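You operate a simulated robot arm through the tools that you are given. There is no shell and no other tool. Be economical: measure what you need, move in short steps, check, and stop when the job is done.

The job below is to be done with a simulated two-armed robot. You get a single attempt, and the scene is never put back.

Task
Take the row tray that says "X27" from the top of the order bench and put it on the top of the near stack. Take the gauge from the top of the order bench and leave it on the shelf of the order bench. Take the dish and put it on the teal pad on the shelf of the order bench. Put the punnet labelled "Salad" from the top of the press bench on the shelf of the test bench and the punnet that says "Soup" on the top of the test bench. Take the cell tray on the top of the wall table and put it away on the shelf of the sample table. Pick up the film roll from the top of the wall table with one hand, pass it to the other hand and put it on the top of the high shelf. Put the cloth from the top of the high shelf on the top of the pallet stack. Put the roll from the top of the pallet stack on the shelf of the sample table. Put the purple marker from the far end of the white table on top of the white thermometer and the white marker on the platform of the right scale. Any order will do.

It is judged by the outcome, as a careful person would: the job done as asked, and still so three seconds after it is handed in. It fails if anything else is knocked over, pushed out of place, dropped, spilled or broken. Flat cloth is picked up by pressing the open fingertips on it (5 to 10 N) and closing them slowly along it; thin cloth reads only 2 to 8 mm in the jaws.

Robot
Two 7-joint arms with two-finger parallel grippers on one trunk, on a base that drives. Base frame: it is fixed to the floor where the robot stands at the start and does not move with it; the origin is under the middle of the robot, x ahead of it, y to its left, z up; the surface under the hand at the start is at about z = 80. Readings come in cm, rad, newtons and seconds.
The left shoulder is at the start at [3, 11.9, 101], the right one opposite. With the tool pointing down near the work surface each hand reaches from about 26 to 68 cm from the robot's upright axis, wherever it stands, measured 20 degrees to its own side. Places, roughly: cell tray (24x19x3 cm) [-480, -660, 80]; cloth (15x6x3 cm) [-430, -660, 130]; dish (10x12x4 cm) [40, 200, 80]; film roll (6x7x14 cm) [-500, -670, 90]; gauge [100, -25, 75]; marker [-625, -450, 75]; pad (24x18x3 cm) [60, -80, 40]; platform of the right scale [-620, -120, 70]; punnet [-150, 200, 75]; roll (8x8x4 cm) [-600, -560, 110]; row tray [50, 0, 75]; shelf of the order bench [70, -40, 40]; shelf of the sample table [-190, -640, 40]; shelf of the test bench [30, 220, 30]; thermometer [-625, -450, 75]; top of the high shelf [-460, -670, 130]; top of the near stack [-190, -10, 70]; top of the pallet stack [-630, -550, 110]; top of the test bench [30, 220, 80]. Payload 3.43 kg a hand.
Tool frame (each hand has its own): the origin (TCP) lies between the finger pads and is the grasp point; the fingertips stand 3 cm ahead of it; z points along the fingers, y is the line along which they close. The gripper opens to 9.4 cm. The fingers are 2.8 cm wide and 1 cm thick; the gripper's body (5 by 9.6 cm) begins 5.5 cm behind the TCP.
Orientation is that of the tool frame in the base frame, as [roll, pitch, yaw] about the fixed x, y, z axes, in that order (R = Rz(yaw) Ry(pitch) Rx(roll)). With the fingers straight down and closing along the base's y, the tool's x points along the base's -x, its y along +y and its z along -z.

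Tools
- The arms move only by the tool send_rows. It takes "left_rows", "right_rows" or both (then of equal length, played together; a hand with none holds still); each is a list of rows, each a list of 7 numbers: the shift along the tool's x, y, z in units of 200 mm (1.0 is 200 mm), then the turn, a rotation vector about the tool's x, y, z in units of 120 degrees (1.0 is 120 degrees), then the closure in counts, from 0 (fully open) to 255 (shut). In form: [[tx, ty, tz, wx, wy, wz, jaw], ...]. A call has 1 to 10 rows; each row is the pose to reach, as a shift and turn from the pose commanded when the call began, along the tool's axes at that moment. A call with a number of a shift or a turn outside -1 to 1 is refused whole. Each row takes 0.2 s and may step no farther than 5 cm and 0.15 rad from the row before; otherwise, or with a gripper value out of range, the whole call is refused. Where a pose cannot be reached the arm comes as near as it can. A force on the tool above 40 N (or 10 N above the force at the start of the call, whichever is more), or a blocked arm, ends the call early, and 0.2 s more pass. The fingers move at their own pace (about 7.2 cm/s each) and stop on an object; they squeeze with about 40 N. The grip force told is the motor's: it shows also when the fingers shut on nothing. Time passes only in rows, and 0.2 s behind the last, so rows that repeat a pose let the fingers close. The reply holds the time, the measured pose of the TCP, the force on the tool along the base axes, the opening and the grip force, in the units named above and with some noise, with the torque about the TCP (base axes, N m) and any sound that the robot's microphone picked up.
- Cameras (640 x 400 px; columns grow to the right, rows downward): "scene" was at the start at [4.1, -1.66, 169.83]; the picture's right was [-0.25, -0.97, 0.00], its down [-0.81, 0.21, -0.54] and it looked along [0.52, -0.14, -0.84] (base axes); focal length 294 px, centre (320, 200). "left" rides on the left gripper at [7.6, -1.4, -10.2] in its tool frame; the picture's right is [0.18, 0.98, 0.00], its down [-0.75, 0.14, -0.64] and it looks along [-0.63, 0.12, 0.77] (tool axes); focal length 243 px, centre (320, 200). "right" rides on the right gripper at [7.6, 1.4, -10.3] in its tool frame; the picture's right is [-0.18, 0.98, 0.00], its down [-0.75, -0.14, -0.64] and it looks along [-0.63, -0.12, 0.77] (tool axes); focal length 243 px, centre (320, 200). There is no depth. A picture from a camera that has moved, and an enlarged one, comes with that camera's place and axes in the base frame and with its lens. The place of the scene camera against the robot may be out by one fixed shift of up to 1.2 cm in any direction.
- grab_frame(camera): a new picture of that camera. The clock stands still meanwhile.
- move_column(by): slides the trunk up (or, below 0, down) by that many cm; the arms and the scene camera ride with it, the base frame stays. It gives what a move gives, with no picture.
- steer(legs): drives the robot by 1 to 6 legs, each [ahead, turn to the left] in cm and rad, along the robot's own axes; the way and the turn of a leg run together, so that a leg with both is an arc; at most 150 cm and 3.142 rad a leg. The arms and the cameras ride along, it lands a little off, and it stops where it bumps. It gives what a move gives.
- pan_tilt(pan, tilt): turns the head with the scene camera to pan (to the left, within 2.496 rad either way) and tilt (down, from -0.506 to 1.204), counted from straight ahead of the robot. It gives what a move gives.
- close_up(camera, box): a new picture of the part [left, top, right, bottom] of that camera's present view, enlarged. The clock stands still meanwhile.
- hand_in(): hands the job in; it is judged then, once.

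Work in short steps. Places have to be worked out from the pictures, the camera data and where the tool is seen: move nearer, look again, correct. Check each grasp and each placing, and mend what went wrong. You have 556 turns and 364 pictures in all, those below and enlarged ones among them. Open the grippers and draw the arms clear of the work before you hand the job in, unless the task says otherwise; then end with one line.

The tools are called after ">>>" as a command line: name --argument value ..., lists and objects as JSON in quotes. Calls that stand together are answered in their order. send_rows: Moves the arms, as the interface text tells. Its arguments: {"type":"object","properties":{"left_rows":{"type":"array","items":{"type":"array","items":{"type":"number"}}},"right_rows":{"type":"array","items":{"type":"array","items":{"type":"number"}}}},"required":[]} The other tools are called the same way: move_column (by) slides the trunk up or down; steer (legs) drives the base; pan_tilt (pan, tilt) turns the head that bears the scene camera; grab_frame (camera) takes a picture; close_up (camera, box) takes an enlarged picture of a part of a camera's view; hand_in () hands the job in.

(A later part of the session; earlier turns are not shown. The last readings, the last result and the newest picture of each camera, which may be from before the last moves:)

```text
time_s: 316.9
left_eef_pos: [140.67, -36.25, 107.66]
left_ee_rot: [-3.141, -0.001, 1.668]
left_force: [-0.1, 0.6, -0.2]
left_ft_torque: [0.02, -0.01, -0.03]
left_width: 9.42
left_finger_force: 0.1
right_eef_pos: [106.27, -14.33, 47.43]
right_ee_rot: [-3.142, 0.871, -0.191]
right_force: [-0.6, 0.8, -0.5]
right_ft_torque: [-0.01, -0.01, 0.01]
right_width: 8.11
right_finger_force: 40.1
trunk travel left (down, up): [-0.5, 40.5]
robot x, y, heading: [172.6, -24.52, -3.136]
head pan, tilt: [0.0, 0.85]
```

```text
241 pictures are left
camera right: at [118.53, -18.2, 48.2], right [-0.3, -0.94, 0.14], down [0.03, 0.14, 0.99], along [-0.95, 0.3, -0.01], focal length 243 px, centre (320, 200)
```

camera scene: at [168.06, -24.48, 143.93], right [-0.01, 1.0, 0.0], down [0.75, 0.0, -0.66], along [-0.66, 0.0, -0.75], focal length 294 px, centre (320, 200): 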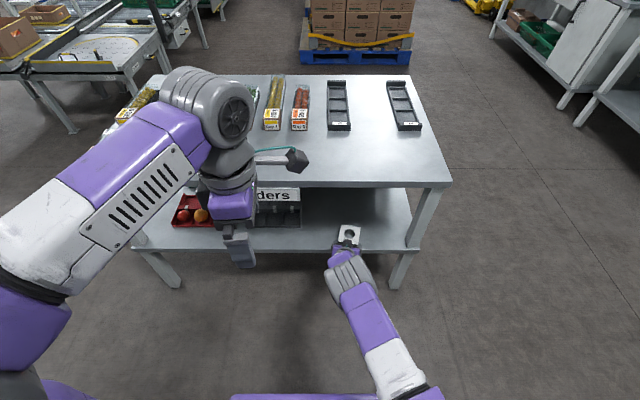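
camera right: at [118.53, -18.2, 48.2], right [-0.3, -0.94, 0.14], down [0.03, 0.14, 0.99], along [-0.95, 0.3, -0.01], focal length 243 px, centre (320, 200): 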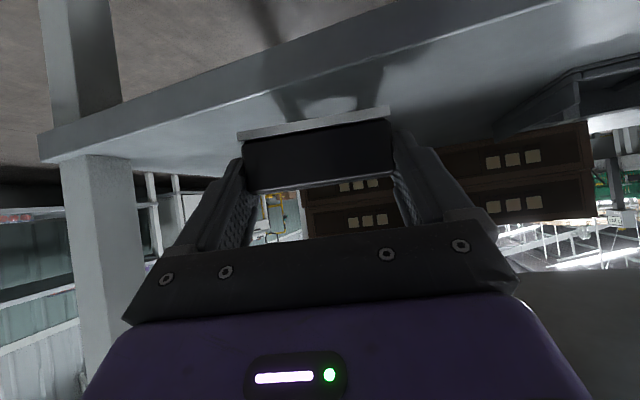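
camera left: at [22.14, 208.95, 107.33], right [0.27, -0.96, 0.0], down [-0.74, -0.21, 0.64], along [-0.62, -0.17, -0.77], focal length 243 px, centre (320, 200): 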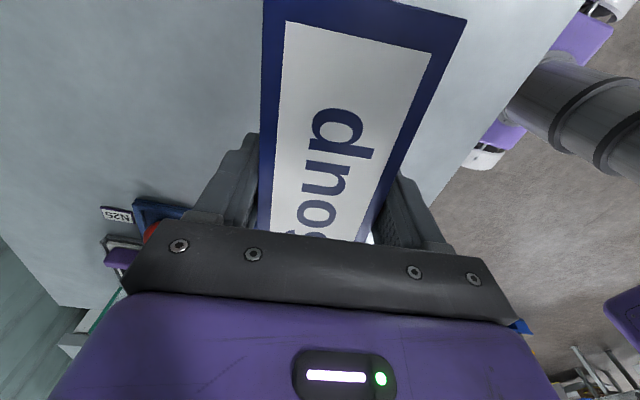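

Clear. Drive 12 cm further and lower.

>>> steer --legs '[[12, 0]]'

>>> send_rows --right_rows '[[0.025, 0, 0.021, 0, 0, 0, 100], [0.05, 0, 0.042, 0, 0, 0, 100], [0.075, 0, 0.063, 0, 0, 0, 100], [0.09, 0, 0.075, 0, 0, 0, 100]]'

>>> grab_frame --camera "right"

```text
time_s: 318.2
left_eef_pos: [128.65, -36.4, 107.57]
left_ee_rot: [-3.141, 0.001, 1.668]
left_force: [0.5, -0.2, -0.4]
left_ft_torque: [-0.02, -0.03, -0.01]
left_width: 9.41
left_finger_force: 0.0
right_eef_pos: [94.28, -14.61, 47.47]
right_ee_rot: [-3.141, 0.871, -0.189]
right_force: [-0.8, 0.0, -1.0]
right_ft_torque: [0.0, -0.01, -0.02]
right_width: 8.1
right_finger_force: 40.0
trunk travel left (down, up): [-0.5, 40.5]
robot x, y, heading: [160.72, -24.66, -3.129]
head pan, tilt: [0.0, 0.85]
```

```text
time_s: 319.2
left_eef_pos: [128.7, -36.33, 107.72]
left_ee_rot: [3.141, 0.001, 1.669]
left_force: [-0.8, -0.6, 0.0]
left_ft_torque: [0.0, -0.02, 0.01]
left_width: 9.4
left_finger_force: 0.0
right_eef_pos: [94.38, -14.55, 45.14]
right_ee_rot: [3.141, 0.871, -0.188]
right_force: [-0.2, 0.4, 0.1]
right_ft_torque: [0.0, 0.0, -0.03]
right_width: 8.12
right_finger_force: 39.4
trunk travel left (down, up): [-0.5, 40.5]
robot x, y, heading: [160.74, -24.42, -3.135]
head pan, tilt: [0.0, 0.85]
```

```text
240 pictures are left
camera right: at [106.61, -18.32, 45.88], right [-0.3, -0.94, 0.14], down [0.03, 0.14, 0.99], along [-0.95, 0.3, -0.01], focal length 243 px, centre (320, 200)
```

right: 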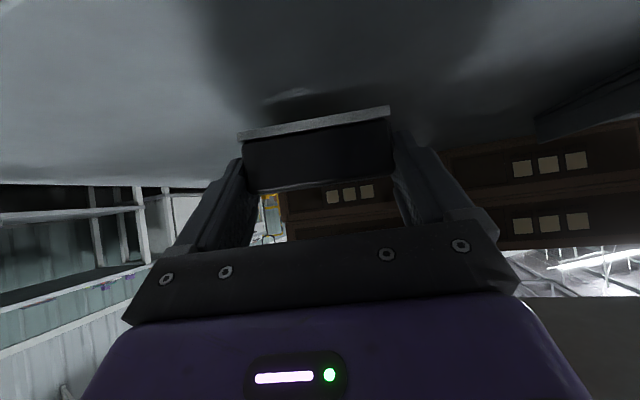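

Continue lowering to contact.

>>> send_rows --right_rows '[[0.012, 0, 0.01, 0, 0, 0, 100], [0.024, 0, 0.02, 0, 0, 0, 100], [0.036, 0, 0.03, 0, 0, 0, 100], [0.048, 0, 0.04, 0, 0, 0, 100]]'

```text
time_s: 320.2
left_eef_pos: [128.75, -36.29, 107.68]
left_ee_rot: [-3.141, 0.001, 1.668]
left_force: [0.0, 0.1, 0.6]
left_ft_torque: [0.02, 0.0, -0.01]
left_width: 9.4
left_finger_force: 0.1
right_eef_pos: [94.21, -14.52, 43.88]
right_ee_rot: [3.14, 0.87, -0.192]
right_force: [-0.8, 0.1, -0.5]
right_ft_torque: [-0.01, -0.03, 0.01]
right_width: 8.13
right_finger_force: 40.5
trunk travel left (down, up): [-0.5, 40.5]
robot x, y, heading: [160.68, -24.52, -3.132]
head pan, tilt: [0.0, 0.85]
```

>>> send_rows --right_rows '[[0.012, 0, 0.01, 0, 0, 0, 100], [0.024, 0, 0.02, 0, 0, 0, 100], [0.036, 0, 0.03, 0, 0, 0, 100]]'

```text
time_s: 321.0
left_eef_pos: [129.05, -36.37, 107.79]
left_ee_rot: [-3.138, -0.001, 1.67]
left_force: [0.7, -0.1, -0.5]
left_ft_torque: [-0.01, -0.02, 0.03]
left_width: 9.4
left_finger_force: 0.1
right_eef_pos: [94.12, -14.77, 43.58]
right_ee_rot: [3.141, 0.885, -0.189]
right_force: [6.3, 1.9, 28.8]
right_ft_torque: [0.41, -0.35, -0.01]
right_width: 8.14
right_finger_force: 39.6
trunk travel left (down, up): [-0.5, 40.5]
robot x, y, heading: [160.63, -24.48, -3.133]
head pan, tilt: [0.0, 0.85]
```

Contact. Open and retreat along the fingers.

>>> send_rows --right_rows '[[0, 0, 0, 0, 0, 0, 30], [0, 0, 0, 0, 0, 0, 0], [0, 0, 0, 0, 0, 0, 0], [0, 0, -0.05, 0, 0, 0, 0], [0, 0, -0.15, 0, 0, 0, 0], [0, 0, -0.25, 0, 0, 0, 0], [0, 0, -0.32, 0, 0, 0, 0]]'

>>> grab_frame --camera "right"

```text
time_s: 322.6
left_eef_pos: [128.81, -36.51, 107.72]
left_ee_rot: [-3.14, 0.001, 1.667]
left_force: [0.7, 1.4, -0.5]
left_ft_torque: [0.0, 0.0, -0.02]
left_width: 9.41
left_finger_force: 0.0
right_eef_pos: [99.21, -15.43, 47.08]
right_ee_rot: [3.14, 0.873, -0.188]
right_force: [0.4, -0.7, -0.5]
right_ft_torque: [0.01, 0.0, 0.0]
right_width: 9.42
right_finger_force: 0.0
trunk travel left (down, up): [-0.5, 40.5]
robot x, y, heading: [160.23, -24.3, -3.132]
head pan, tilt: [0.0, 0.85]
```

```text
239 pictures are left
camera right: at [111.43, -19.27, 47.84], right [-0.3, -0.94, 0.14], down [0.03, 0.14, 0.99], along [-0.95, 0.3, -0.01], focal length 243 px, centre (320, 200)
```

right: 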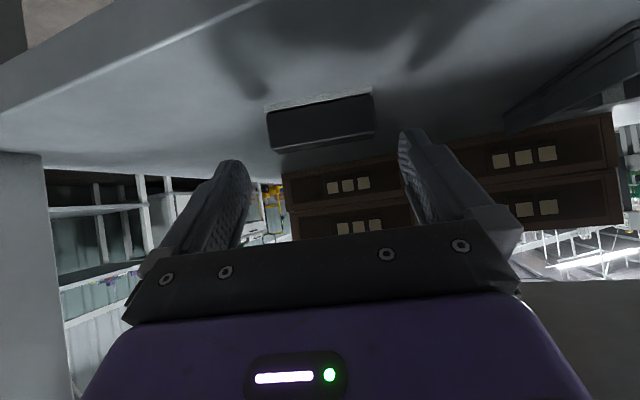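

Gauge left on the shelf. Back out 45 cm and check.

>>> steer --legs '[[-45, 0]]'

>>> close_up --camera "scene" --box '[160, 100, 460, 280]'

```text
time_s: 325.3
left_eef_pos: [173.6, -35.96, 107.71]
left_ee_rot: [-3.142, 0.0, 1.671]
left_force: [0.0, -0.4, 0.4]
left_ft_torque: [-0.03, 0.0, -0.02]
left_width: 9.38
left_finger_force: 0.1
right_eef_pos: [144.05, -15.38, 47.09]
right_ee_rot: [3.141, 0.873, -0.187]
right_force: [0.4, 0.1, -0.4]
right_ft_torque: [0.04, 0.03, -0.02]
right_width: 9.44
right_finger_force: 0.1
trunk travel left (down, up): [-0.5, 40.5]
robot x, y, heading: [205.32, -24.47, -3.135]
head pan, tilt: [0.0, 0.85]
```

```text
2.13 times, centred on (310, 190) of scene
camera zoom: at [200.96, -24.21, 143.93], right [-0.01, 1.0, 0.0], down [0.75, 0.01, -0.66], along [-0.66, -0.01, -0.75], focal length 627 px, centre (341, 221)
```

zoom: 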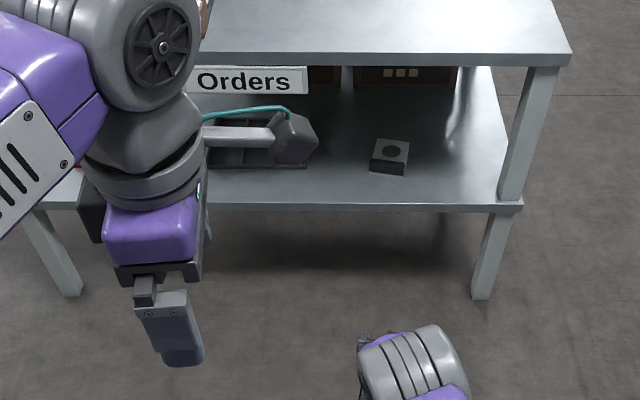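

Gauge is on the order bench shelf. Next the far zone: raise the trunk, straighten and draw in the right hand.

>>> move_column --by 27

>>> send_rows --right_rows '[[0, 0, -0.2, 0, 0.07, 0, 0], [0, 0, -0.4, 0, 0.14, 0, 0], [0, 0, -0.6, 0, 0.21, 0, 0], [0, 0, -0.8, 0, 0.28, 0, 0], [0, 0, -1.0, 0, 0.35, 0, 0], [0, 0, -1.0, 0, 0.4167, 0, 0], [0, 0, -1.0, 0, 0.4167, 0, 0]]'

>>> send_rows --right_rows '[[0.05, -0.1, -0.15, 0, 0, -0.04, 0], [0.1, -0.25, -0.3, 0, 0, -0.09, 0], [0.1, -0.4, -0.45, 0, 0, -0.09, 0], [0.1, -0.5, -0.6, 0, 0, -0.09, 0]]'

>>> steer --legs '[[0, 1.211], [140, 0], [20, 0]]'

>>> pan_tilt --pan 0 --tilt 0.4

>>> grab_frame --camera "scene"

```text
time_s: 328.1
left_eef_pos: [173.56, -35.99, 134.67]
left_ee_rot: [3.141, 0.0, 1.671]
left_force: [1.0, 0.2, 0.3]
left_ft_torque: [-0.02, -0.01, -0.01]
left_width: 9.41
left_finger_force: 0.0
right_eef_pos: [143.82, -15.18, 74.09]
right_ee_rot: [3.141, 0.87, -0.188]
right_force: [-0.2, -0.6, 0.0]
right_ft_torque: [0.01, -0.01, 0.01]
right_width: 9.4
right_finger_force: 0.1
trunk travel left (down, up): [-27.5, 13.5]
robot x, y, heading: [205.45, -24.26, -3.131]
head pan, tilt: [0.0, 0.85]
```

```text
time_s: 329.6
left_eef_pos: [173.66, -36.08, 134.79]
left_ee_rot: [3.141, 0.0, 1.671]
left_force: [-0.1, 0.6, 0.3]
left_ft_torque: [0.03, 0.04, 0.01]
left_width: 9.44
left_finger_force: 0.0
right_eef_pos: [159.0, -18.11, 86.89]
right_ee_rot: [-3.14, -0.002, -0.186]
right_force: [0.6, 0.3, 0.3]
right_ft_torque: [0.04, 0.0, 0.01]
right_width: 9.41
right_finger_force: 0.1
trunk travel left (down, up): [-27.5, 13.5]
robot x, y, heading: [205.3, -24.25, -3.131]
head pan, tilt: [0.0, 0.85]
```

```text
time_s: 330.6
left_eef_pos: [173.71, -35.92, 134.68]
left_ee_rot: [3.141, 0.0, 1.669]
left_force: [-0.4, 0.8, -0.4]
left_ft_torque: [-0.03, 0.0, -0.01]
left_width: 9.4
left_finger_force: 0.0
right_eef_pos: [162.82, -8.72, 99.0]
right_ee_rot: [-3.141, 0.0, 0.003]
right_force: [0.8, 0.0, -0.6]
right_ft_torque: [0.02, 0.03, 0.04]
right_width: 9.4
right_finger_force: 0.1
trunk travel left (down, up): [-27.5, 13.5]
robot x, y, heading: [205.19, -24.17, -3.131]
head pan, tilt: [0.0, 0.85]
```

```text
time_s: 341.8
left_eef_pos: [149.26, -207.67, 134.73]
left_ee_rot: [3.14, 0.0, 2.871]
left_force: [0.1, 0.4, 0.7]
left_ft_torque: [0.01, -0.01, 0.01]
left_width: 9.39
left_finger_force: 0.0
right_eef_pos: [120.08, -207.99, 99.07]
right_ee_rot: [3.141, -0.001, 1.204]
right_force: [0.4, 0.6, 1.6]
right_ft_torque: [0.02, -0.01, 0.01]
right_width: 9.42
right_finger_force: 0.2
trunk travel left (down, up): [-27.5, 13.5]
robot x, y, heading: [149.81, -173.85, -1.933]
head pan, tilt: [0.0, 0.85]
```

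```text
time_s: 342.7
left_eef_pos: [149.28, -207.77, 134.7]
left_ee_rot: [-3.141, 0.0, 2.872]
left_force: [-0.2, 0.7, -0.3]
left_ft_torque: [-0.01, 0.01, 0.0]
left_width: 9.38
left_finger_force: 0.1
right_eef_pos: [119.97, -207.89, 98.98]
right_ee_rot: [-3.14, 0.002, 1.203]
right_force: [0.4, 1.2, 0.3]
right_ft_torque: [0.0, 0.0, -0.02]
right_width: 9.41
right_finger_force: 0.1
trunk travel left (down, up): [-27.5, 13.5]
robot x, y, heading: [150.0, -174.01, -1.934]
head pan, tilt: [0.0, 0.4]
```

```text
237 pictures are left
camera scene: at [147.99, -179.54, 174.84], right [-0.94, 0.35, 0.0], down [0.14, 0.36, -0.92], along [-0.32, -0.86, -0.39], focal length 294 px, centre (320, 200)
```

scene: 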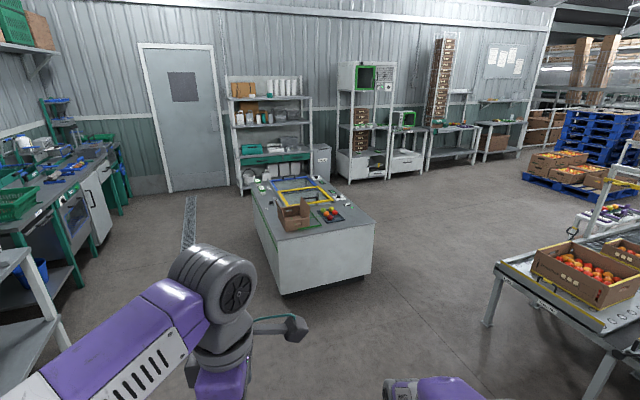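

Path ahead is free: past the island on its right. Drive on toward the sample table in legs.

>>> steer --legs '[[0, -0.517], [140, 0], [39, 0], [0, 0.204], [140, 0], [100, 0]]'

>>> pan_tilt --pan 0.2 --tilt 0.45

>>> grab_frame --camera "scene"

>>> pan_tilt --pan -0.7 --tilt 0.35

>>> grab_frame --camera "scene"

```text
time_s: 365.4
left_eef_pos: [-146.99, -511.49, 134.65]
left_ee_rot: [-3.142, 0.0, 2.564]
left_force: [0.5, -0.6, -0.5]
left_ft_torque: [0.0, 0.02, 0.01]
left_width: 9.39
left_finger_force: 0.0
right_eef_pos: [-175.02, -502.89, 98.97]
right_ee_rot: [3.141, -0.002, 0.897]
right_force: [0.6, 0.3, 0.0]
right_ft_torque: [-0.05, 0.02, 0.01]
right_width: 9.43
right_finger_force: 0.0
trunk travel left (down, up): [-27.5, 13.5]
robot x, y, heading: [-136.15, -479.05, -2.237]
head pan, tilt: [0.0, 0.4]
```

```text
time_s: 366.1
left_eef_pos: [-147.02, -511.5, 134.8]
left_ee_rot: [3.142, 0.0, 2.564]
left_force: [0.0, -0.6, 0.6]
left_ft_torque: [0.04, 0.03, 0.03]
left_width: 9.39
left_finger_force: 0.1
right_eef_pos: [-174.97, -502.72, 98.91]
right_ee_rot: [3.14, 0.0, 0.898]
right_force: [0.2, -0.2, 0.2]
right_ft_torque: [-0.02, -0.01, -0.05]
right_width: 9.4
right_finger_force: 0.1
trunk travel left (down, up): [-27.5, 13.5]
robot x, y, heading: [-136.33, -479.21, -2.237]
head pan, tilt: [0.201, 0.45]
```

```text
236 pictures are left
camera scene: at [-138.19, -484.97, 174.38], right [-0.89, 0.45, 0.0], down [0.2, 0.39, -0.9], along [-0.41, -0.8, -0.43], focal length 294 px, centre (320, 200)
```

scene: 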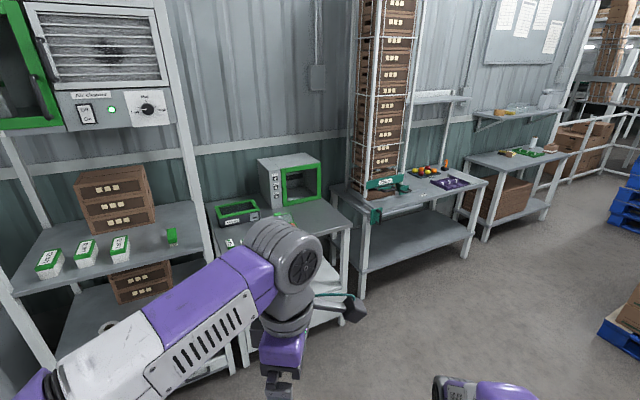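

```text
time_s: 367.4
left_eef_pos: [-146.94, -511.39, 134.8]
left_ee_rot: [-3.141, 0.0, 2.563]
left_force: [-0.1, -0.5, 0.2]
left_ft_torque: [0.02, -0.03, -0.02]
left_width: 9.42
left_finger_force: 0.0
right_eef_pos: [-175.0, -502.86, 99.02]
right_ee_rot: [3.14, 0.001, 0.897]
right_force: [-0.5, -0.2, 0.2]
right_ft_torque: [0.01, 0.01, -0.01]
right_width: 9.38
right_finger_force: 0.1
trunk travel left (down, up): [-27.5, 13.5]
robot x, y, heading: [-136.27, -479.13, -2.241]
head pan, tilt: [-0.7, 0.351]
```

```text
235 pictures are left
camera scene: at [-143.17, -478.67, 175.3], right [-0.2, 0.98, 0.0], down [0.34, 0.07, -0.94], along [-0.92, -0.19, -0.34], focal length 294 px, centre (320, 200)
```

scene: 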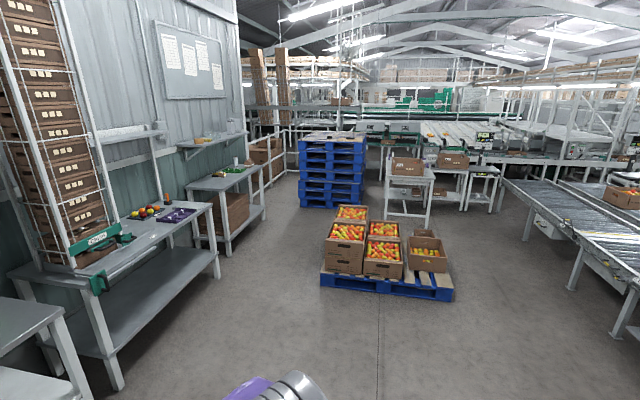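

Layout identified: oven table = sample table (x≈-190), wall table with the high shelf above it (x≈-460), blue pallet stack (x≈-600,y≈-557), white table beyond. I first bring the left hand to a normal pose.

>>> send_rows --left_rows '[[0, -0.05, 0.15, 0, 0, 0.07, 0], [0, -0.1, 0.3, 0, 0, 0.14, 0], [0, -0.15, 0.45, 0, 0, 0.21, 0], [0, -0.2, 0.6, 0, 0, 0.28, 0], [0, -0.25, 0.75, 0, 0, 0.35, 0], [0, -0.3, 0.9, 0, 0, 0.42, 0], [0, -0.35, 1, 0, 0, 0.49, 0], [0, -0.4, 1, 0, 0, 0.56, 0], [0, -0.45, 1, 0, 0, 0.63, 0], [0, -0.5, 1, 0, 0, 0.7, 0]]'

>>> send_rows --left_rows '[[0, 0.1, 0.2, 0, 0, 0.05, 0], [0, 0.2, 0.4, 0, 0, 0.093, 0], [0, 0.3, 0.5, 0, 0, 0.093, 0], [0, 0.3, 0.5, 0, 0, 0.093, 0]]'

>>> pan_tilt --pan 0.2 --tilt 0.6

>>> grab_frame --camera "scene"

```text
time_s: 369.6
left_eef_pos: [-152.4, -519.79, 114.74]
left_ee_rot: [-3.141, -0.002, 1.094]
left_force: [0.8, -0.6, -0.1]
left_ft_torque: [-0.04, 0.02, 0.02]
left_width: 9.43
left_finger_force: 0.1
right_eef_pos: [-175.04, -502.92, 99.04]
right_ee_rot: [3.14, -0.001, 0.895]
right_force: [-0.2, 0.3, -0.1]
right_ft_torque: [-0.02, -0.02, 0.04]
right_width: 9.41
right_finger_force: 0.0
trunk travel left (down, up): [-27.5, 13.5]
robot x, y, heading: [-136.26, -479.2, -2.233]
head pan, tilt: [-0.7, 0.351]
```

```text
time_s: 370.6
left_eef_pos: [-147.11, -522.56, 104.76]
left_ee_rot: [-3.141, 0.0, 0.903]
left_force: [-0.4, 1.1, 0.1]
left_ft_torque: [0.0, 0.04, 0.01]
left_width: 9.41
left_finger_force: 0.0
right_eef_pos: [-175.02, -502.85, 98.97]
right_ee_rot: [-3.141, 0.0, 0.897]
right_force: [-0.6, 0.2, -0.4]
right_ft_torque: [-0.01, 0.0, -0.01]
right_width: 9.41
right_finger_force: 0.0
trunk travel left (down, up): [-27.5, 13.5]
robot x, y, heading: [-136.28, -479.24, -2.239]
head pan, tilt: [-0.7, 0.351]
```

```text
time_s: 371.8
left_eef_pos: [-147.14, -522.52, 104.79]
left_ee_rot: [3.141, -0.001, 0.905]
left_force: [0.6, 0.2, -0.4]
left_ft_torque: [-0.03, -0.01, 0.0]
left_width: 9.39
left_finger_force: 0.0
right_eef_pos: [-175.1, -502.71, 98.95]
right_ee_rot: [3.141, 0.0, 0.896]
right_force: [0.8, 0.2, -0.1]
right_ft_torque: [0.02, 0.0, 0.03]
right_width: 9.4
right_finger_force: 0.0
trunk travel left (down, up): [-27.5, 13.5]
robot x, y, heading: [-136.37, -478.97, -2.232]
head pan, tilt: [0.201, 0.6]
```

```text
234 pictures are left
camera scene: at [-138.03, -484.67, 173.02], right [-0.89, 0.45, 0.0], down [0.25, 0.5, -0.83], along [-0.37, -0.74, -0.56], focal length 294 px, centre (320, 200)
```

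scene: 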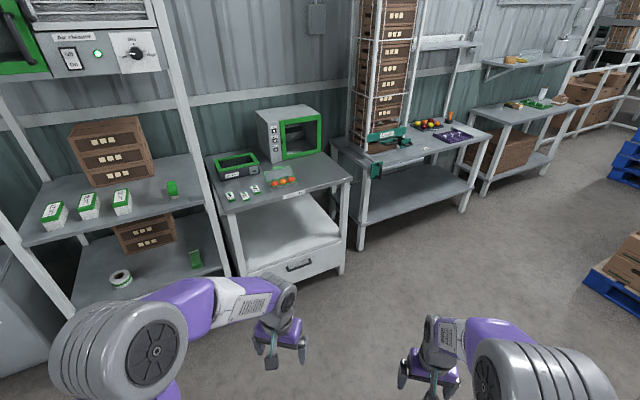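

Sample table's shelf is the open white surface above its drawer. Now drive to the wall table along the corridor.

>>> steer --legs '[[0, -0.373], [120, 0], [70, 0], [0, -0.53], [140, 0]]'

>>> pan_tilt --pan 0.6 --tilt 0.45

>>> grab_frame --camera "scene"

```text
time_s: 390.4
left_eef_pos: [-479.14, -592.76, 104.77]
left_ee_rot: [-3.141, 0.001, -0.004]
left_force: [-0.4, 0.4, 0.4]
left_ft_torque: [-0.02, -0.01, 0.02]
left_width: 9.4
left_finger_force: 0.0
right_eef_pos: [-480.76, -558.63, 99.02]
right_ee_rot: [3.139, 0.0, -0.011]
right_force: [-0.2, 0.0, -0.4]
right_ft_torque: [0.01, 0.02, 0.0]
right_width: 9.4
right_finger_force: 0.0
trunk travel left (down, up): [-27.5, 13.5]
robot x, y, heading: [-438.12, -574.28, 3.138]
head pan, tilt: [0.201, 0.6]
```

```text
time_s: 391.3
left_eef_pos: [-479.13, -592.62, 104.66]
left_ee_rot: [-3.141, -0.001, -0.004]
left_force: [0.4, -0.5, -0.3]
left_ft_torque: [0.0, -0.02, -0.01]
left_width: 9.36
left_finger_force: 0.0
right_eef_pos: [-480.81, -558.62, 98.93]
right_ee_rot: [3.14, 0.0, -0.009]
right_force: [0.1, -0.4, -1.0]
right_ft_torque: [-0.01, -0.03, -0.03]
right_width: 9.41
right_finger_force: 0.0
trunk travel left (down, up): [-27.5, 13.5]
robot x, y, heading: [-437.97, -574.53, 3.137]
head pan, tilt: [0.6, 0.45]
```

```text
233 pictures are left
camera scene: at [-442.57, -579.7, 174.37], right [-0.56, 0.83, 0.0], down [0.36, 0.24, -0.9], along [-0.74, -0.51, -0.44], focal length 294 px, centre (320, 200)
```

scene: 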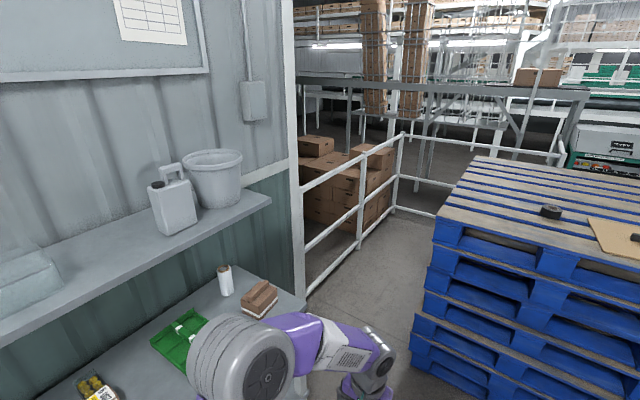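

I see the white film roll, the green cell tray, the high shelf above and, to the right, the pallet stack with a black roll. Move 30 cm on and face the wall table.

>>> steer --legs '[[32, 0], [0, 1.575]]'

>>> pan_tilt --pan 0 --tilt 0.5

>>> grab_frame --camera "scene"

```text
time_s: 397.2
left_eef_pos: [-451.85, -615.29, 104.72]
left_ee_rot: [3.14, 0.001, 1.571]
left_force: [-0.3, 0.2, -0.3]
left_ft_torque: [0.01, -0.02, 0.02]
left_width: 9.41
left_finger_force: 0.1
right_eef_pos: [-486.06, -617.3, 99.01]
right_ee_rot: [3.139, -0.001, 1.565]
right_force: [-0.9, -0.9, -0.9]
right_ft_torque: [0.0, -0.01, 0.0]
right_width: 9.41
right_finger_force: 0.1
trunk travel left (down, up): [-27.5, 13.5]
robot x, y, heading: [-470.38, -574.42, -1.566]
head pan, tilt: [0.6, 0.45]
```

```text
time_s: 398.2
left_eef_pos: [-451.98, -615.25, 104.75]
left_ee_rot: [-3.141, 0.0, 1.573]
left_force: [0.1, 0.4, 0.5]
left_ft_torque: [0.02, 0.02, 0.01]
left_width: 9.4
left_finger_force: 0.1
right_eef_pos: [-486.0, -617.19, 99.08]
right_ee_rot: [3.141, 0.0, 1.565]
right_force: [0.7, 0.4, 0.1]
right_ft_torque: [0.0, -0.02, -0.02]
right_width: 9.39
right_finger_force: 0.1
trunk travel left (down, up): [-27.5, 13.5]
robot x, y, heading: [-470.51, -574.76, -1.565]
head pan, tilt: [0.0, 0.499]
```

```text
232 pictures are left
camera scene: at [-469.91, -580.57, 173.93], right [-1.0, 0.0, 0.0], down [0.0, 0.48, -0.88], along [0.0, -0.88, -0.48], focal length 294 px, centre (320, 200)
```

scene: 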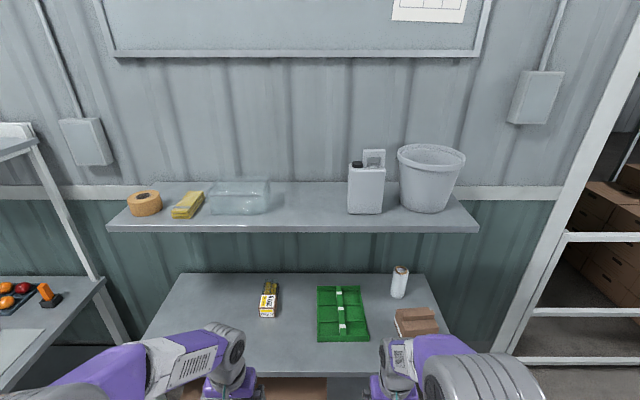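

The film roll (white, standing, right), the green cell tray, and the yellow cloth on the high shelf are visible; the shelf has a free gap near x≈-466. Enlarge details.

>>> close_up --camera "scene" --box '[300, 250, 460, 350]'

>>> close_up --camera "scene" --box '[110, 140, 490, 250]'

```text
4.00 times, centred on (380, 300) of scene
camera zoom: at [-469.91, -580.57, 173.93], right [-1.0, 0.0, 0.0], down [0.0, 0.48, -0.88], along [0.0, -0.88, -0.48], focal length 1175 px, centre (80, -200)
```

zoom: 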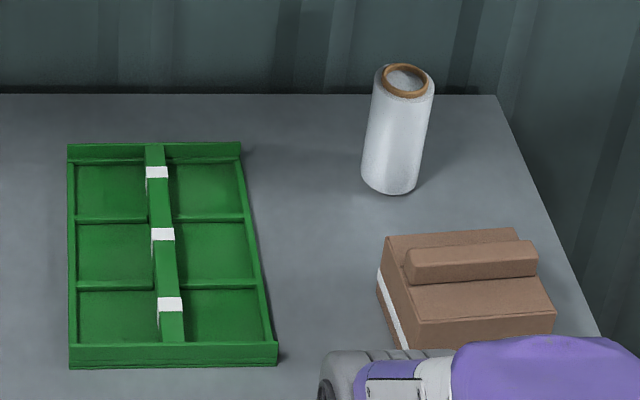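

```text
1.68 times, centred on (300, 195) of scene
camera zoom: at [-469.91, -580.57, 173.93], right [-1.0, 0.0, 0.0], down [0.0, 0.48, -0.88], along [0.0, -0.88, -0.48], focal length 495 px, centre (354, 208)
```

zoom: 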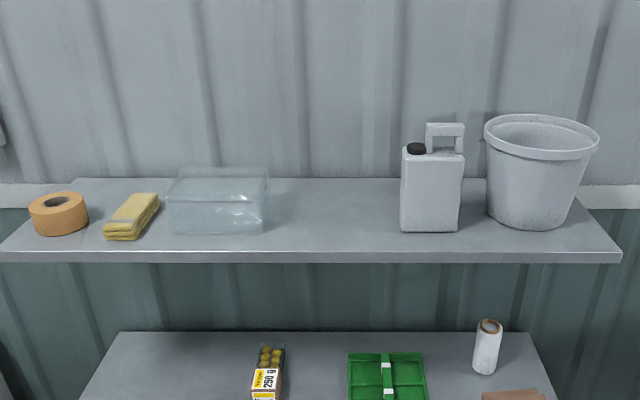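

The cell tray has a raised central divider to grip; the film roll stands at about (-502.1,-669.5), 6 cm wide. I lower and pull in the hands to stay under the high shelf, then drive to (-482,-604).

>>> send_rows --left_rows '[[0.1, 0, 0.15, 0, 0, 0, 0], [0.2, 0, 0.3, 0, 0, 0, 0], [0.35, 0, 0.45, 0, 0, 0, 0], [0.4, 0, 0.6, 0, 0, 0, 0]]' --right_rows '[[0.1, 0, 0.1, 0, 0, 0, 0], [0.2, 0, 0.2, 0, 0, 0, 0], [0.35, 0, 0.3, 0, 0, 0, 0], [0.4, 0, 0.35, 0, 0, 0, 0]]'

>>> steer --legs '[[0, -0.381], [31.6, 0], [0, 0.376]]'

>>> pan_tilt --pan -0.2 --tilt 0.85

>>> grab_frame --camera "scene"

```text
time_s: 399.2
left_eef_pos: [-452.09, -607.45, 92.73]
left_ee_rot: [3.141, -0.002, 1.572]
left_force: [-0.6, -0.5, -0.3]
left_ft_torque: [0.0, -0.01, -0.01]
left_width: 9.38
left_finger_force: 0.0
right_eef_pos: [-486.01, -609.26, 91.8]
right_ee_rot: [3.139, 0.0, 1.567]
right_force: [0.1, -0.1, 0.2]
right_ft_torque: [-0.01, 0.0, -0.03]
right_width: 9.39
right_finger_force: 0.0
trunk travel left (down, up): [-27.5, 13.5]
robot x, y, heading: [-470.35, -574.66, -1.566]
head pan, tilt: [0.0, 0.499]
```

```text
time_s: 403.6
left_eef_pos: [-464.0, -636.54, 92.77]
left_ee_rot: [3.141, 0.0, 1.565]
left_force: [0.2, 0.5, 0.0]
left_ft_torque: [-0.01, 0.03, 0.02]
left_width: 9.42
left_finger_force: 0.1
right_eef_pos: [-497.94, -638.13, 91.8]
right_ee_rot: [-3.142, 0.001, 1.559]
right_force: [-0.1, -0.1, 1.1]
right_ft_torque: [0.0, 0.01, 0.01]
right_width: 9.39
right_finger_force: 0.1
trunk travel left (down, up): [-27.5, 13.5]
robot x, y, heading: [-482.05, -603.76, -1.581]
head pan, tilt: [0.0, 0.499]
```

```text
time_s: 404.5
left_eef_pos: [-464.02, -636.59, 92.86]
left_ee_rot: [-3.141, -0.002, 1.565]
left_force: [-0.1, -0.2, -0.3]
left_ft_torque: [-0.05, 0.0, 0.01]
left_width: 9.4
left_finger_force: 0.0
right_eef_pos: [-498.04, -638.11, 91.86]
right_ee_rot: [3.139, -0.001, 1.557]
right_force: [-0.1, -0.3, -1.5]
right_ft_torque: [0.0, 0.0, -0.01]
right_width: 9.4
right_finger_force: 0.0
trunk travel left (down, up): [-27.5, 13.5]
robot x, y, heading: [-482.06, -603.51, -1.579]
head pan, tilt: [-0.201, 0.85]
```

```text
229 pictures are left
camera scene: at [-483.22, -608.19, 170.94], right [-0.98, 0.2, 0.0], down [0.15, 0.73, -0.66], along [-0.14, -0.65, -0.75], focal length 294 px, centre (320, 200)
```

scene: 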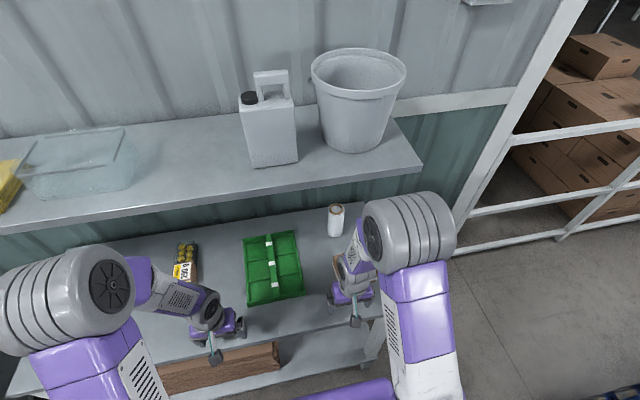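

Raise the right hand to z 96, align in x, and move forward part way while watching the elbow and shelf.

>>> send_rows --right_rows '[[0, -0.09, -0.1, 0, 0, 0, 0], [0, -0.18, -0.21, 0, 0, 0, 0], [-0.2, -0.18, -0.21, 0, 0, 0, 0], [-0.4, -0.18, -0.21, 0, 0, 0, 0], [-0.6, -0.18, -0.21, 0, 0, 0, 0], [-0.8, -0.18, -0.21, 0, 0, 0, 0]]'

>>> grab_frame --camera "scene"

>>> grab_frame --camera "right"

```text
time_s: 405.9
left_eef_pos: [-463.99, -636.63, 92.85]
left_ee_rot: [3.141, 0.0, 1.565]
left_force: [0.7, 0.0, 0.4]
left_ft_torque: [-0.02, 0.02, 0.03]
left_width: 9.37
left_finger_force: 0.0
right_eef_pos: [-501.7, -654.21, 96.23]
right_ee_rot: [3.14, -0.002, 1.559]
right_force: [-0.4, -0.4, 0.2]
right_ft_torque: [0.01, 0.02, 0.0]
right_width: 9.42
right_finger_force: 0.1
trunk travel left (down, up): [-27.5, 13.5]
robot x, y, heading: [-482.38, -603.59, -1.577]
head pan, tilt: [-0.201, 0.85]
```

```text
228 pictures are left
camera scene: at [-483.23, -608.29, 170.93], right [-0.98, 0.21, 0.0], down [0.15, 0.74, -0.66], along [-0.14, -0.65, -0.75], focal length 294 px, centre (320, 200)
```

scene: 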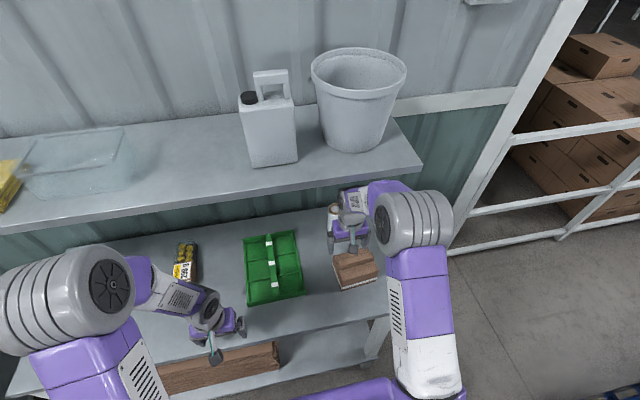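

```text
227 pictures are left
camera right: at [-500.17, -646.54, 106.3], right [0.98, -0.2, 0.0], down [-0.15, -0.75, 0.64], along [-0.13, -0.63, -0.77], focal length 243 px, centre (320, 200)
```

right: 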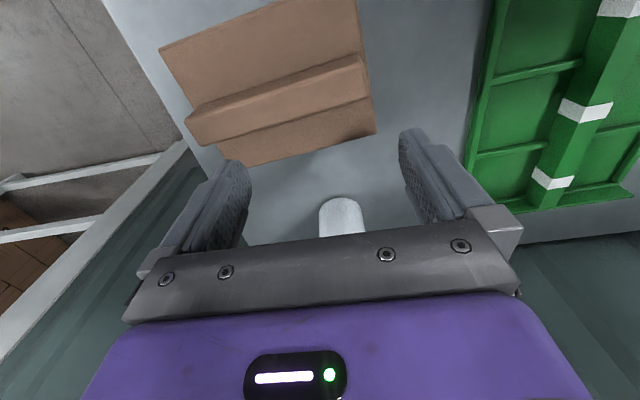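

Roll is aligned (x≈-501.6). Move forward the remaining 15 cm to straddle it.

>>> send_rows --right_rows '[[-0.2, 0, 0, 0, 0, 0, 0], [-0.4, 0, 0, 0, 0, 0, 0], [-0.55, 0, 0, 0, 0, 0, 0], [-0.68, 0, 0, 0, 0, 0, 0], [-0.765, 0, 0, 0, 0, 0, 0]]'

>>> grab_frame --camera "scene"

>>> grab_frame --camera "right"

```text
time_s: 407.1
left_eef_pos: [-464.03, -636.74, 93.0]
left_ee_rot: [3.14, 0.003, 1.563]
left_force: [0.2, 0.3, 0.6]
left_ft_torque: [-0.03, 0.0, -0.01]
left_width: 9.41
left_finger_force: 0.1
right_eef_pos: [-501.71, -669.14, 96.67]
right_ee_rot: [3.139, 0.007, 1.559]
right_force: [0.0, 0.5, 1.4]
right_ft_torque: [-0.06, 0.01, 0.03]
right_width: 9.41
right_finger_force: 0.1
right hand out of reach, approached as far as the arm can: row 5
trunk travel left (down, up): [-27.5, 13.5]
robot x, y, heading: [-481.93, -603.8, -1.575]
head pan, tilt: [-0.201, 0.85]
```

```text
226 pictures are left
camera scene: at [-483.19, -608.18, 171.06], right [-0.98, 0.2, 0.0], down [0.15, 0.73, -0.66], along [-0.13, -0.65, -0.75], focal length 294 px, centre (320, 200)
```

scene: 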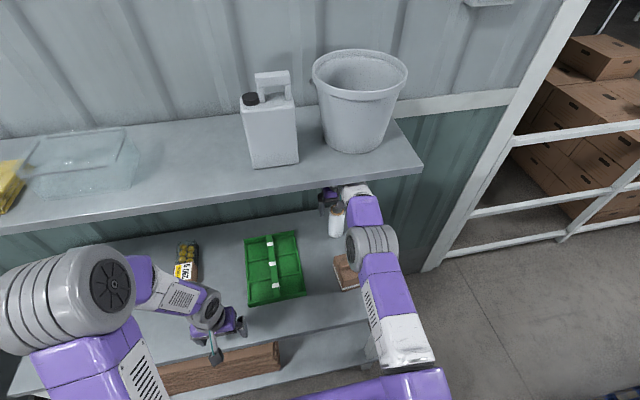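

```text
225 pictures are left
camera right: at [-500.24, -661.4, 106.86], right [0.98, -0.2, 0.0], down [-0.15, -0.75, 0.65], along [-0.12, -0.63, -0.76], focal length 243 px, centre (320, 200)
```

right: 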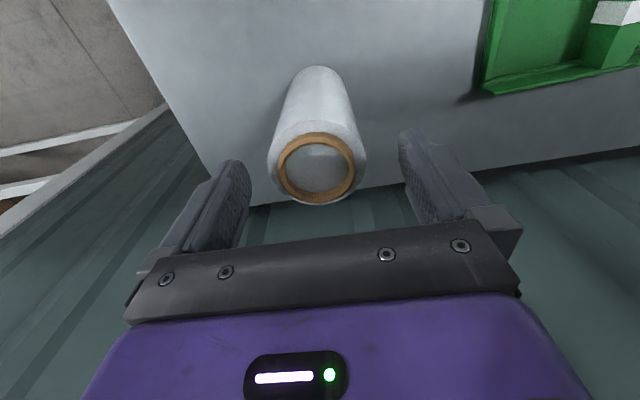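

Roll top is right under the TCP. Lower 6.8 cm around it and close.

>>> send_rows --right_rows '[[0, 0, 0.1, 0, 0, 0, 0], [0, 0, 0.2, 0, 0, 0, 0], [0, 0, 0.28, 0, 0, 0, 0], [0, 0, 0.34, 0, 0, 0, 0]]'

>>> send_rows --right_rows '[[0, 0, 0, 0, 0, 0, 40], [0, 0, 0, 0, 0, 0, 70], [0, 0, 0, 0, 0, 0, 95], [0, 0, 0, 0, 0, 0, 120], [0, 0, 0, 0, 0, 0, 120]]'

>>> grab_frame --camera "right"

```text
time_s: 408.1
left_eef_pos: [-463.94, -636.4, 92.85]
left_ee_rot: [-3.141, 0.001, 1.565]
left_force: [-1.0, -1.2, 0.6]
left_ft_torque: [0.0, 0.01, 0.01]
left_width: 9.38
left_finger_force: 0.0
right_eef_pos: [-501.96, -668.68, 90.06]
right_ee_rot: [-3.141, 0.015, 1.557]
right_force: [-1.2, -2.3, 27.4]
right_ft_torque: [0.68, -0.01, -0.01]
right_width: 9.41
right_finger_force: 0.0
trunk travel left (down, up): [-27.5, 13.5]
robot x, y, heading: [-482.26, -603.74, -1.585]
head pan, tilt: [-0.201, 0.85]
```

```text
time_s: 409.3
left_eef_pos: [-463.94, -636.42, 92.83]
left_ee_rot: [-3.141, 0.003, 1.563]
left_force: [-0.1, 0.1, 0.0]
left_ft_torque: [0.02, 0.01, -0.02]
left_width: 9.4
left_finger_force: 0.1
right_eef_pos: [-501.94, -668.54, 89.97]
right_ee_rot: [3.141, 0.013, 1.555]
right_force: [-0.5, -4.7, 36.8]
right_ft_torque: [0.63, 0.28, -0.17]
right_width: 6.27
right_finger_force: 11.7
trunk travel left (down, up): [-27.5, 13.5]
robot x, y, heading: [-482.01, -603.62, -1.582]
head pan, tilt: [-0.201, 0.85]
```

```text
224 pictures are left
camera right: at [-500.35, -660.89, 100.11], right [0.98, -0.2, 0.0], down [-0.15, -0.74, 0.65], along [-0.13, -0.64, -0.76], focal length 243 px, centre (320, 200)
```

right: 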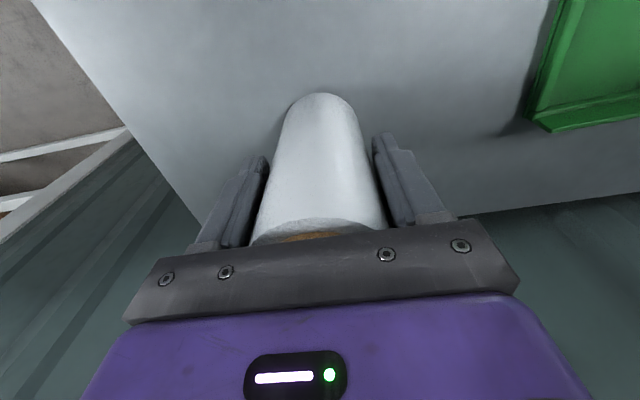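

The palm just touches the roll's top; grip is on at 6.3 cm. Tighten and lift slightly.

>>> send_rows --right_rows '[[0, 0, -0.02, 0, 0, 0, 140], [0, 0, -0.03, 0, 0, 0, 160], [0, 0, -0.06, 0, 0, 0, 160], [0, 0, -0.12, 0, 0, 0, 160], [0, 0, -0.2, 0, 0, 0, 160]]'

>>> grab_frame --camera "right"

```text
time_s: 410.5
left_eef_pos: [-464.02, -636.62, 92.74]
left_ee_rot: [3.141, 0.0, 1.563]
left_force: [-0.7, -0.3, -0.4]
left_ft_torque: [0.0, 0.03, -0.03]
left_width: 9.41
left_finger_force: 0.1
right_eef_pos: [-502.01, -668.76, 93.16]
right_ee_rot: [3.14, -0.003, 1.558]
right_force: [-0.3, -0.2, -2.6]
right_ft_torque: [0.01, 0.01, -0.01]
right_width: 6.19
right_finger_force: 39.9
trunk travel left (down, up): [-27.5, 13.5]
robot x, y, heading: [-482.27, -603.57, -1.578]
head pan, tilt: [-0.201, 0.85]
```

```text
223 pictures are left
camera right: at [-500.38, -661.1, 103.39], right [0.98, -0.2, 0.0], down [-0.15, -0.75, 0.64], along [-0.13, -0.63, -0.77], focal length 243 px, centre (320, 200)
```

right: 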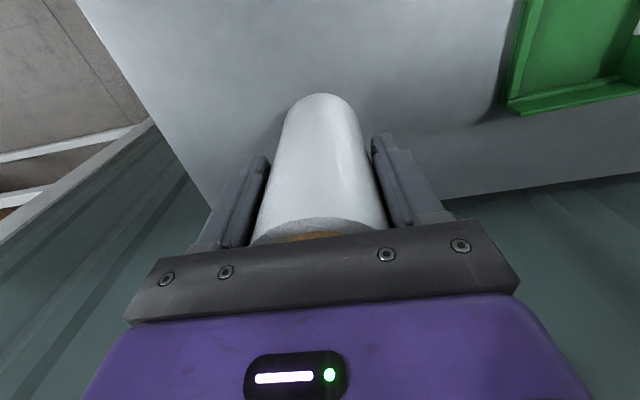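

Roll is held. Raise to 98, shift left past the brown object, then pull back out.

>>> send_rows --right_rows '[[0, 0, -0.12, 0, 0, 0, 160], [0, 0.15, -0.22, 0, 0, 0, 160], [0, 0.35, -0.22, 0, 0, 0, 160], [0, 0.55, -0.22, 0, 0, 0, 160], [0.2, 0.55, -0.22, 0, 0, 0, 160], [0.4, 0.55, -0.22, 0, 0, 0, 160], [0.6, 0.55, -0.22, 0, 0, 0, 160], [0.8, 0.55, -0.22, 0, 0, 0, 160], [1.0, 0.55, -0.22, 0, 0, 0, 160]]'

>>> grab_frame --camera "scene"

```text
time_s: 412.5
left_eef_pos: [-464.05, -636.52, 92.77]
left_ee_rot: [-3.141, 0.0, 1.567]
left_force: [-1.4, 0.2, -0.5]
left_ft_torque: [-0.01, -0.05, -0.02]
left_width: 9.4
left_finger_force: 0.0
right_eef_pos: [-488.15, -667.56, 98.56]
right_ee_rot: [-3.142, -0.003, 1.558]
right_force: [0.3, -0.3, -1.6]
right_ft_torque: [0.01, 0.0, 0.0]
right_width: 6.2
right_finger_force: 39.9
right hand out of reach, approached as far as the arm can: row 4, 5, 6, 7, 8, 9
trunk travel left (down, up): [-27.5, 13.5]
robot x, y, heading: [-481.91, -603.84, -1.576]
head pan, tilt: [-0.201, 0.85]
```

```text
222 pictures are left
camera scene: at [-483.21, -608.22, 170.93], right [-0.98, 0.21, 0.0], down [0.15, 0.74, -0.66], along [-0.14, -0.65, -0.75], focal length 294 px, centre (320, 200)
```

scene: 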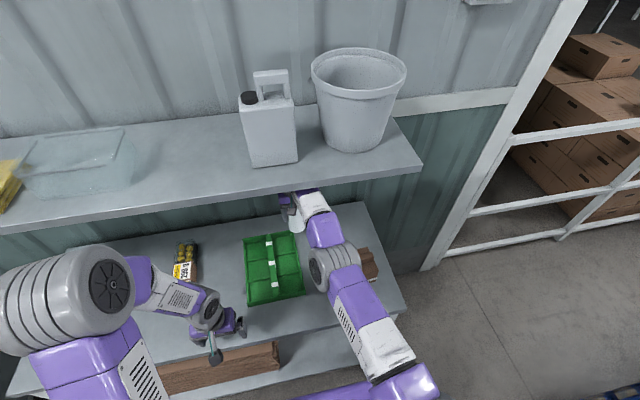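

The reach limit stopped the pull; instead drive straight back 30 cm with the roll.

>>> steer --legs '[[-32, 0]]'

>>> send_rows --right_rows '[[0.1, 0, 0, 0, 0, 0, 160], [0.3, 0, 0, 0, 0, 0, 160], [0.5, 0, 0, 0, 0, 0, 160], [0.7, 0, -0.1, 0, 0, 0, 160], [0.9, 0, -0.2, 0, 0, 0, 160]]'

>>> grab_frame --camera "scene"

```text
time_s: 414.6
left_eef_pos: [-463.85, -604.54, 92.76]
left_ee_rot: [-3.141, -0.001, 1.564]
left_force: [1.1, -0.1, 0.2]
left_ft_torque: [0.0, 0.01, 0.02]
left_width: 9.41
left_finger_force: 0.0
right_eef_pos: [-488.02, -635.55, 98.49]
right_ee_rot: [3.142, -0.003, 1.556]
right_force: [-0.3, 0.8, -3.0]
right_ft_torque: [0.01, -0.02, 0.03]
right_width: 6.19
right_finger_force: 39.9
trunk travel left (down, up): [-27.5, 13.5]
robot x, y, heading: [-481.95, -571.94, -1.579]
head pan, tilt: [-0.201, 0.85]
```

```text
time_s: 415.8
left_eef_pos: [-463.79, -604.55, 92.79]
left_ee_rot: [3.141, 0.0, 1.563]
left_force: [0.1, -0.1, 0.2]
left_ft_torque: [-0.01, 0.01, -0.01]
left_width: 9.42
left_finger_force: 0.0
right_eef_pos: [-483.32, -633.77, 104.2]
right_ee_rot: [-3.14, -0.003, 1.559]
right_force: [0.7, 0.6, -1.8]
right_ft_torque: [0.01, 0.03, -0.02]
right_width: 6.19
right_finger_force: 40.2
right hand out of reach, approached as far as the arm can: row 1, 2, 3, 4, 5
trunk travel left (down, up): [-27.5, 13.5]
robot x, y, heading: [-481.61, -571.37, -1.579]
head pan, tilt: [-0.201, 0.85]
```

```text
221 pictures are left
camera scene: at [-482.94, -576.1, 170.94], right [-0.98, 0.21, 0.0], down [0.15, 0.73, -0.66], along [-0.14, -0.65, -0.75], focal length 294 px, centre (320, 200)
```

scene: 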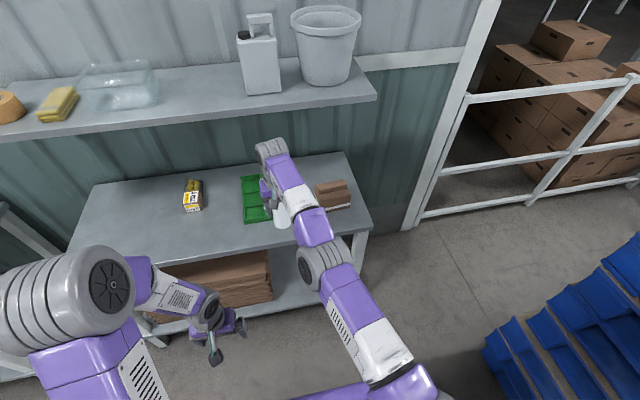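

The arm seems stuck straight (IK). I walk the commanded pose back outward and to the right to free it.

>>> send_rows --right_rows '[[-0.2, 0, 0, 0, 0, 0, 160], [-0.4, 0, 0, 0, 0, 0, 160], [-0.6, -0.05, 0, 0, 0, 0, 160], [-0.8, -0.1, 0, 0, 0, 0, 160], [-1, -0.2, 0, 0, 0, 0, 160]]'

>>> send_rows --right_rows '[[-0.1, -0.1, 0, 0, 0, 0, 160], [-0.2, -0.2, 0, 0, 0, 0, 160], [-0.3, -0.3, 0, 0, 0, 0, 160]]'

```text
time_s: 417.0
left_eef_pos: [-463.83, -604.56, 92.84]
left_ee_rot: [3.142, 0.001, 1.564]
left_force: [-0.6, -0.1, 0.3]
left_ft_torque: [-0.02, -0.02, 0.0]
left_width: 9.38
left_finger_force: 0.0
right_eef_pos: [-487.29, -635.22, 103.72]
right_ee_rot: [3.139, -0.001, 1.557]
right_force: [0.3, 0.2, -3.2]
right_ft_torque: [-0.02, -0.01, 0.01]
right_width: 6.17
right_finger_force: 40.2
right hand out of reach, approached as far as the arm can: row 1, 2, 3, 4, 5
trunk travel left (down, up): [-27.5, 13.5]
robot x, y, heading: [-481.61, -571.58, -1.579]
head pan, tilt: [-0.201, 0.85]
```

```text
time_s: 417.8
left_eef_pos: [-463.96, -604.53, 92.78]
left_ee_rot: [3.138, 0.0, 1.563]
left_force: [-0.5, 0.1, 1.1]
left_ft_torque: [0.03, 0.03, -0.03]
left_width: 9.37
left_finger_force: 0.1
right_eef_pos: [-492.17, -636.07, 103.37]
right_ee_rot: [3.14, -0.004, 1.56]
right_force: [1.3, 0.2, -2.5]
right_ft_torque: [-0.02, -0.03, 0.03]
right_width: 6.19
right_finger_force: 40.2
right hand out of reach, approached as far as the arm can: row 1, 2, 3
trunk travel left (down, up): [-27.5, 13.5]
robot x, y, heading: [-481.82, -571.93, -1.579]
head pan, tilt: [-0.201, 0.85]
```

Try swinging the hand out to its own side and down a little, which should unlock the elbow.

>>> send_rows --right_rows '[[0, -0.2, 0.05, 0, 0, 0, 160], [0.05, -0.4, 0.1, 0, 0, 0, 160], [0.1, -0.6, 0.15, 0, 0, 0, 160], [0.2, -0.8, 0.2, 0, 0, 0, 160], [0.3, -1.0, 0.25, 0, 0, 0, 160]]'

>>> send_rows --right_rows '[[0.1, 0, 0, 0, 0, 0, 160], [0.2, 0, 0, 0, 0, 0, 160], [0.3, 0, 0, 0, 0, 0, 160]]'

>>> grab_frame --camera "scene"

```text
time_s: 419.0
left_eef_pos: [-464.05, -604.5, 92.84]
left_ee_rot: [3.141, 0.0, 1.565]
left_force: [0.3, -0.5, -0.1]
left_ft_torque: [0.01, 0.0, 0.02]
left_width: 9.41
left_finger_force: 0.1
right_eef_pos: [-512.24, -629.51, 98.34]
right_ee_rot: [3.14, -0.002, 1.56]
right_force: [-0.2, -0.3, -2.7]
right_ft_torque: [-0.01, -0.04, -0.03]
right_width: 6.18
right_finger_force: 39.9
trunk travel left (down, up): [-27.5, 13.5]
robot x, y, heading: [-481.84, -571.5, -1.577]
head pan, tilt: [-0.201, 0.85]
```

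```text
time_s: 419.8
left_eef_pos: [-463.94, -604.63, 92.78]
left_ee_rot: [3.14, 0.0, 1.563]
left_force: [0.4, 0.4, 0.7]
left_ft_torque: [0.0, -0.01, 0.0]
left_width: 9.43
left_finger_force: 0.0
right_eef_pos: [-512.1, -623.53, 98.41]
right_ee_rot: [3.139, -0.002, 1.556]
right_force: [0.5, 0.5, -1.8]
right_ft_torque: [-0.01, 0.0, 0.0]
right_width: 6.18
right_finger_force: 40.0
trunk travel left (down, up): [-27.5, 13.5]
robot x, y, heading: [-482.04, -571.69, -1.576]
head pan, tilt: [-0.201, 0.85]
```

```text
220 pictures are left
camera scene: at [-483.05, -576.09, 170.93], right [-0.98, 0.21, 0.0], down [0.15, 0.73, -0.66], along [-0.14, -0.65, -0.75], focal length 294 px, centre (320, 200)
```

scene: 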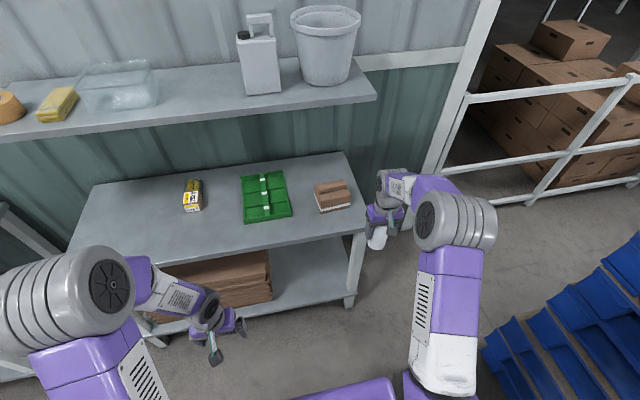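

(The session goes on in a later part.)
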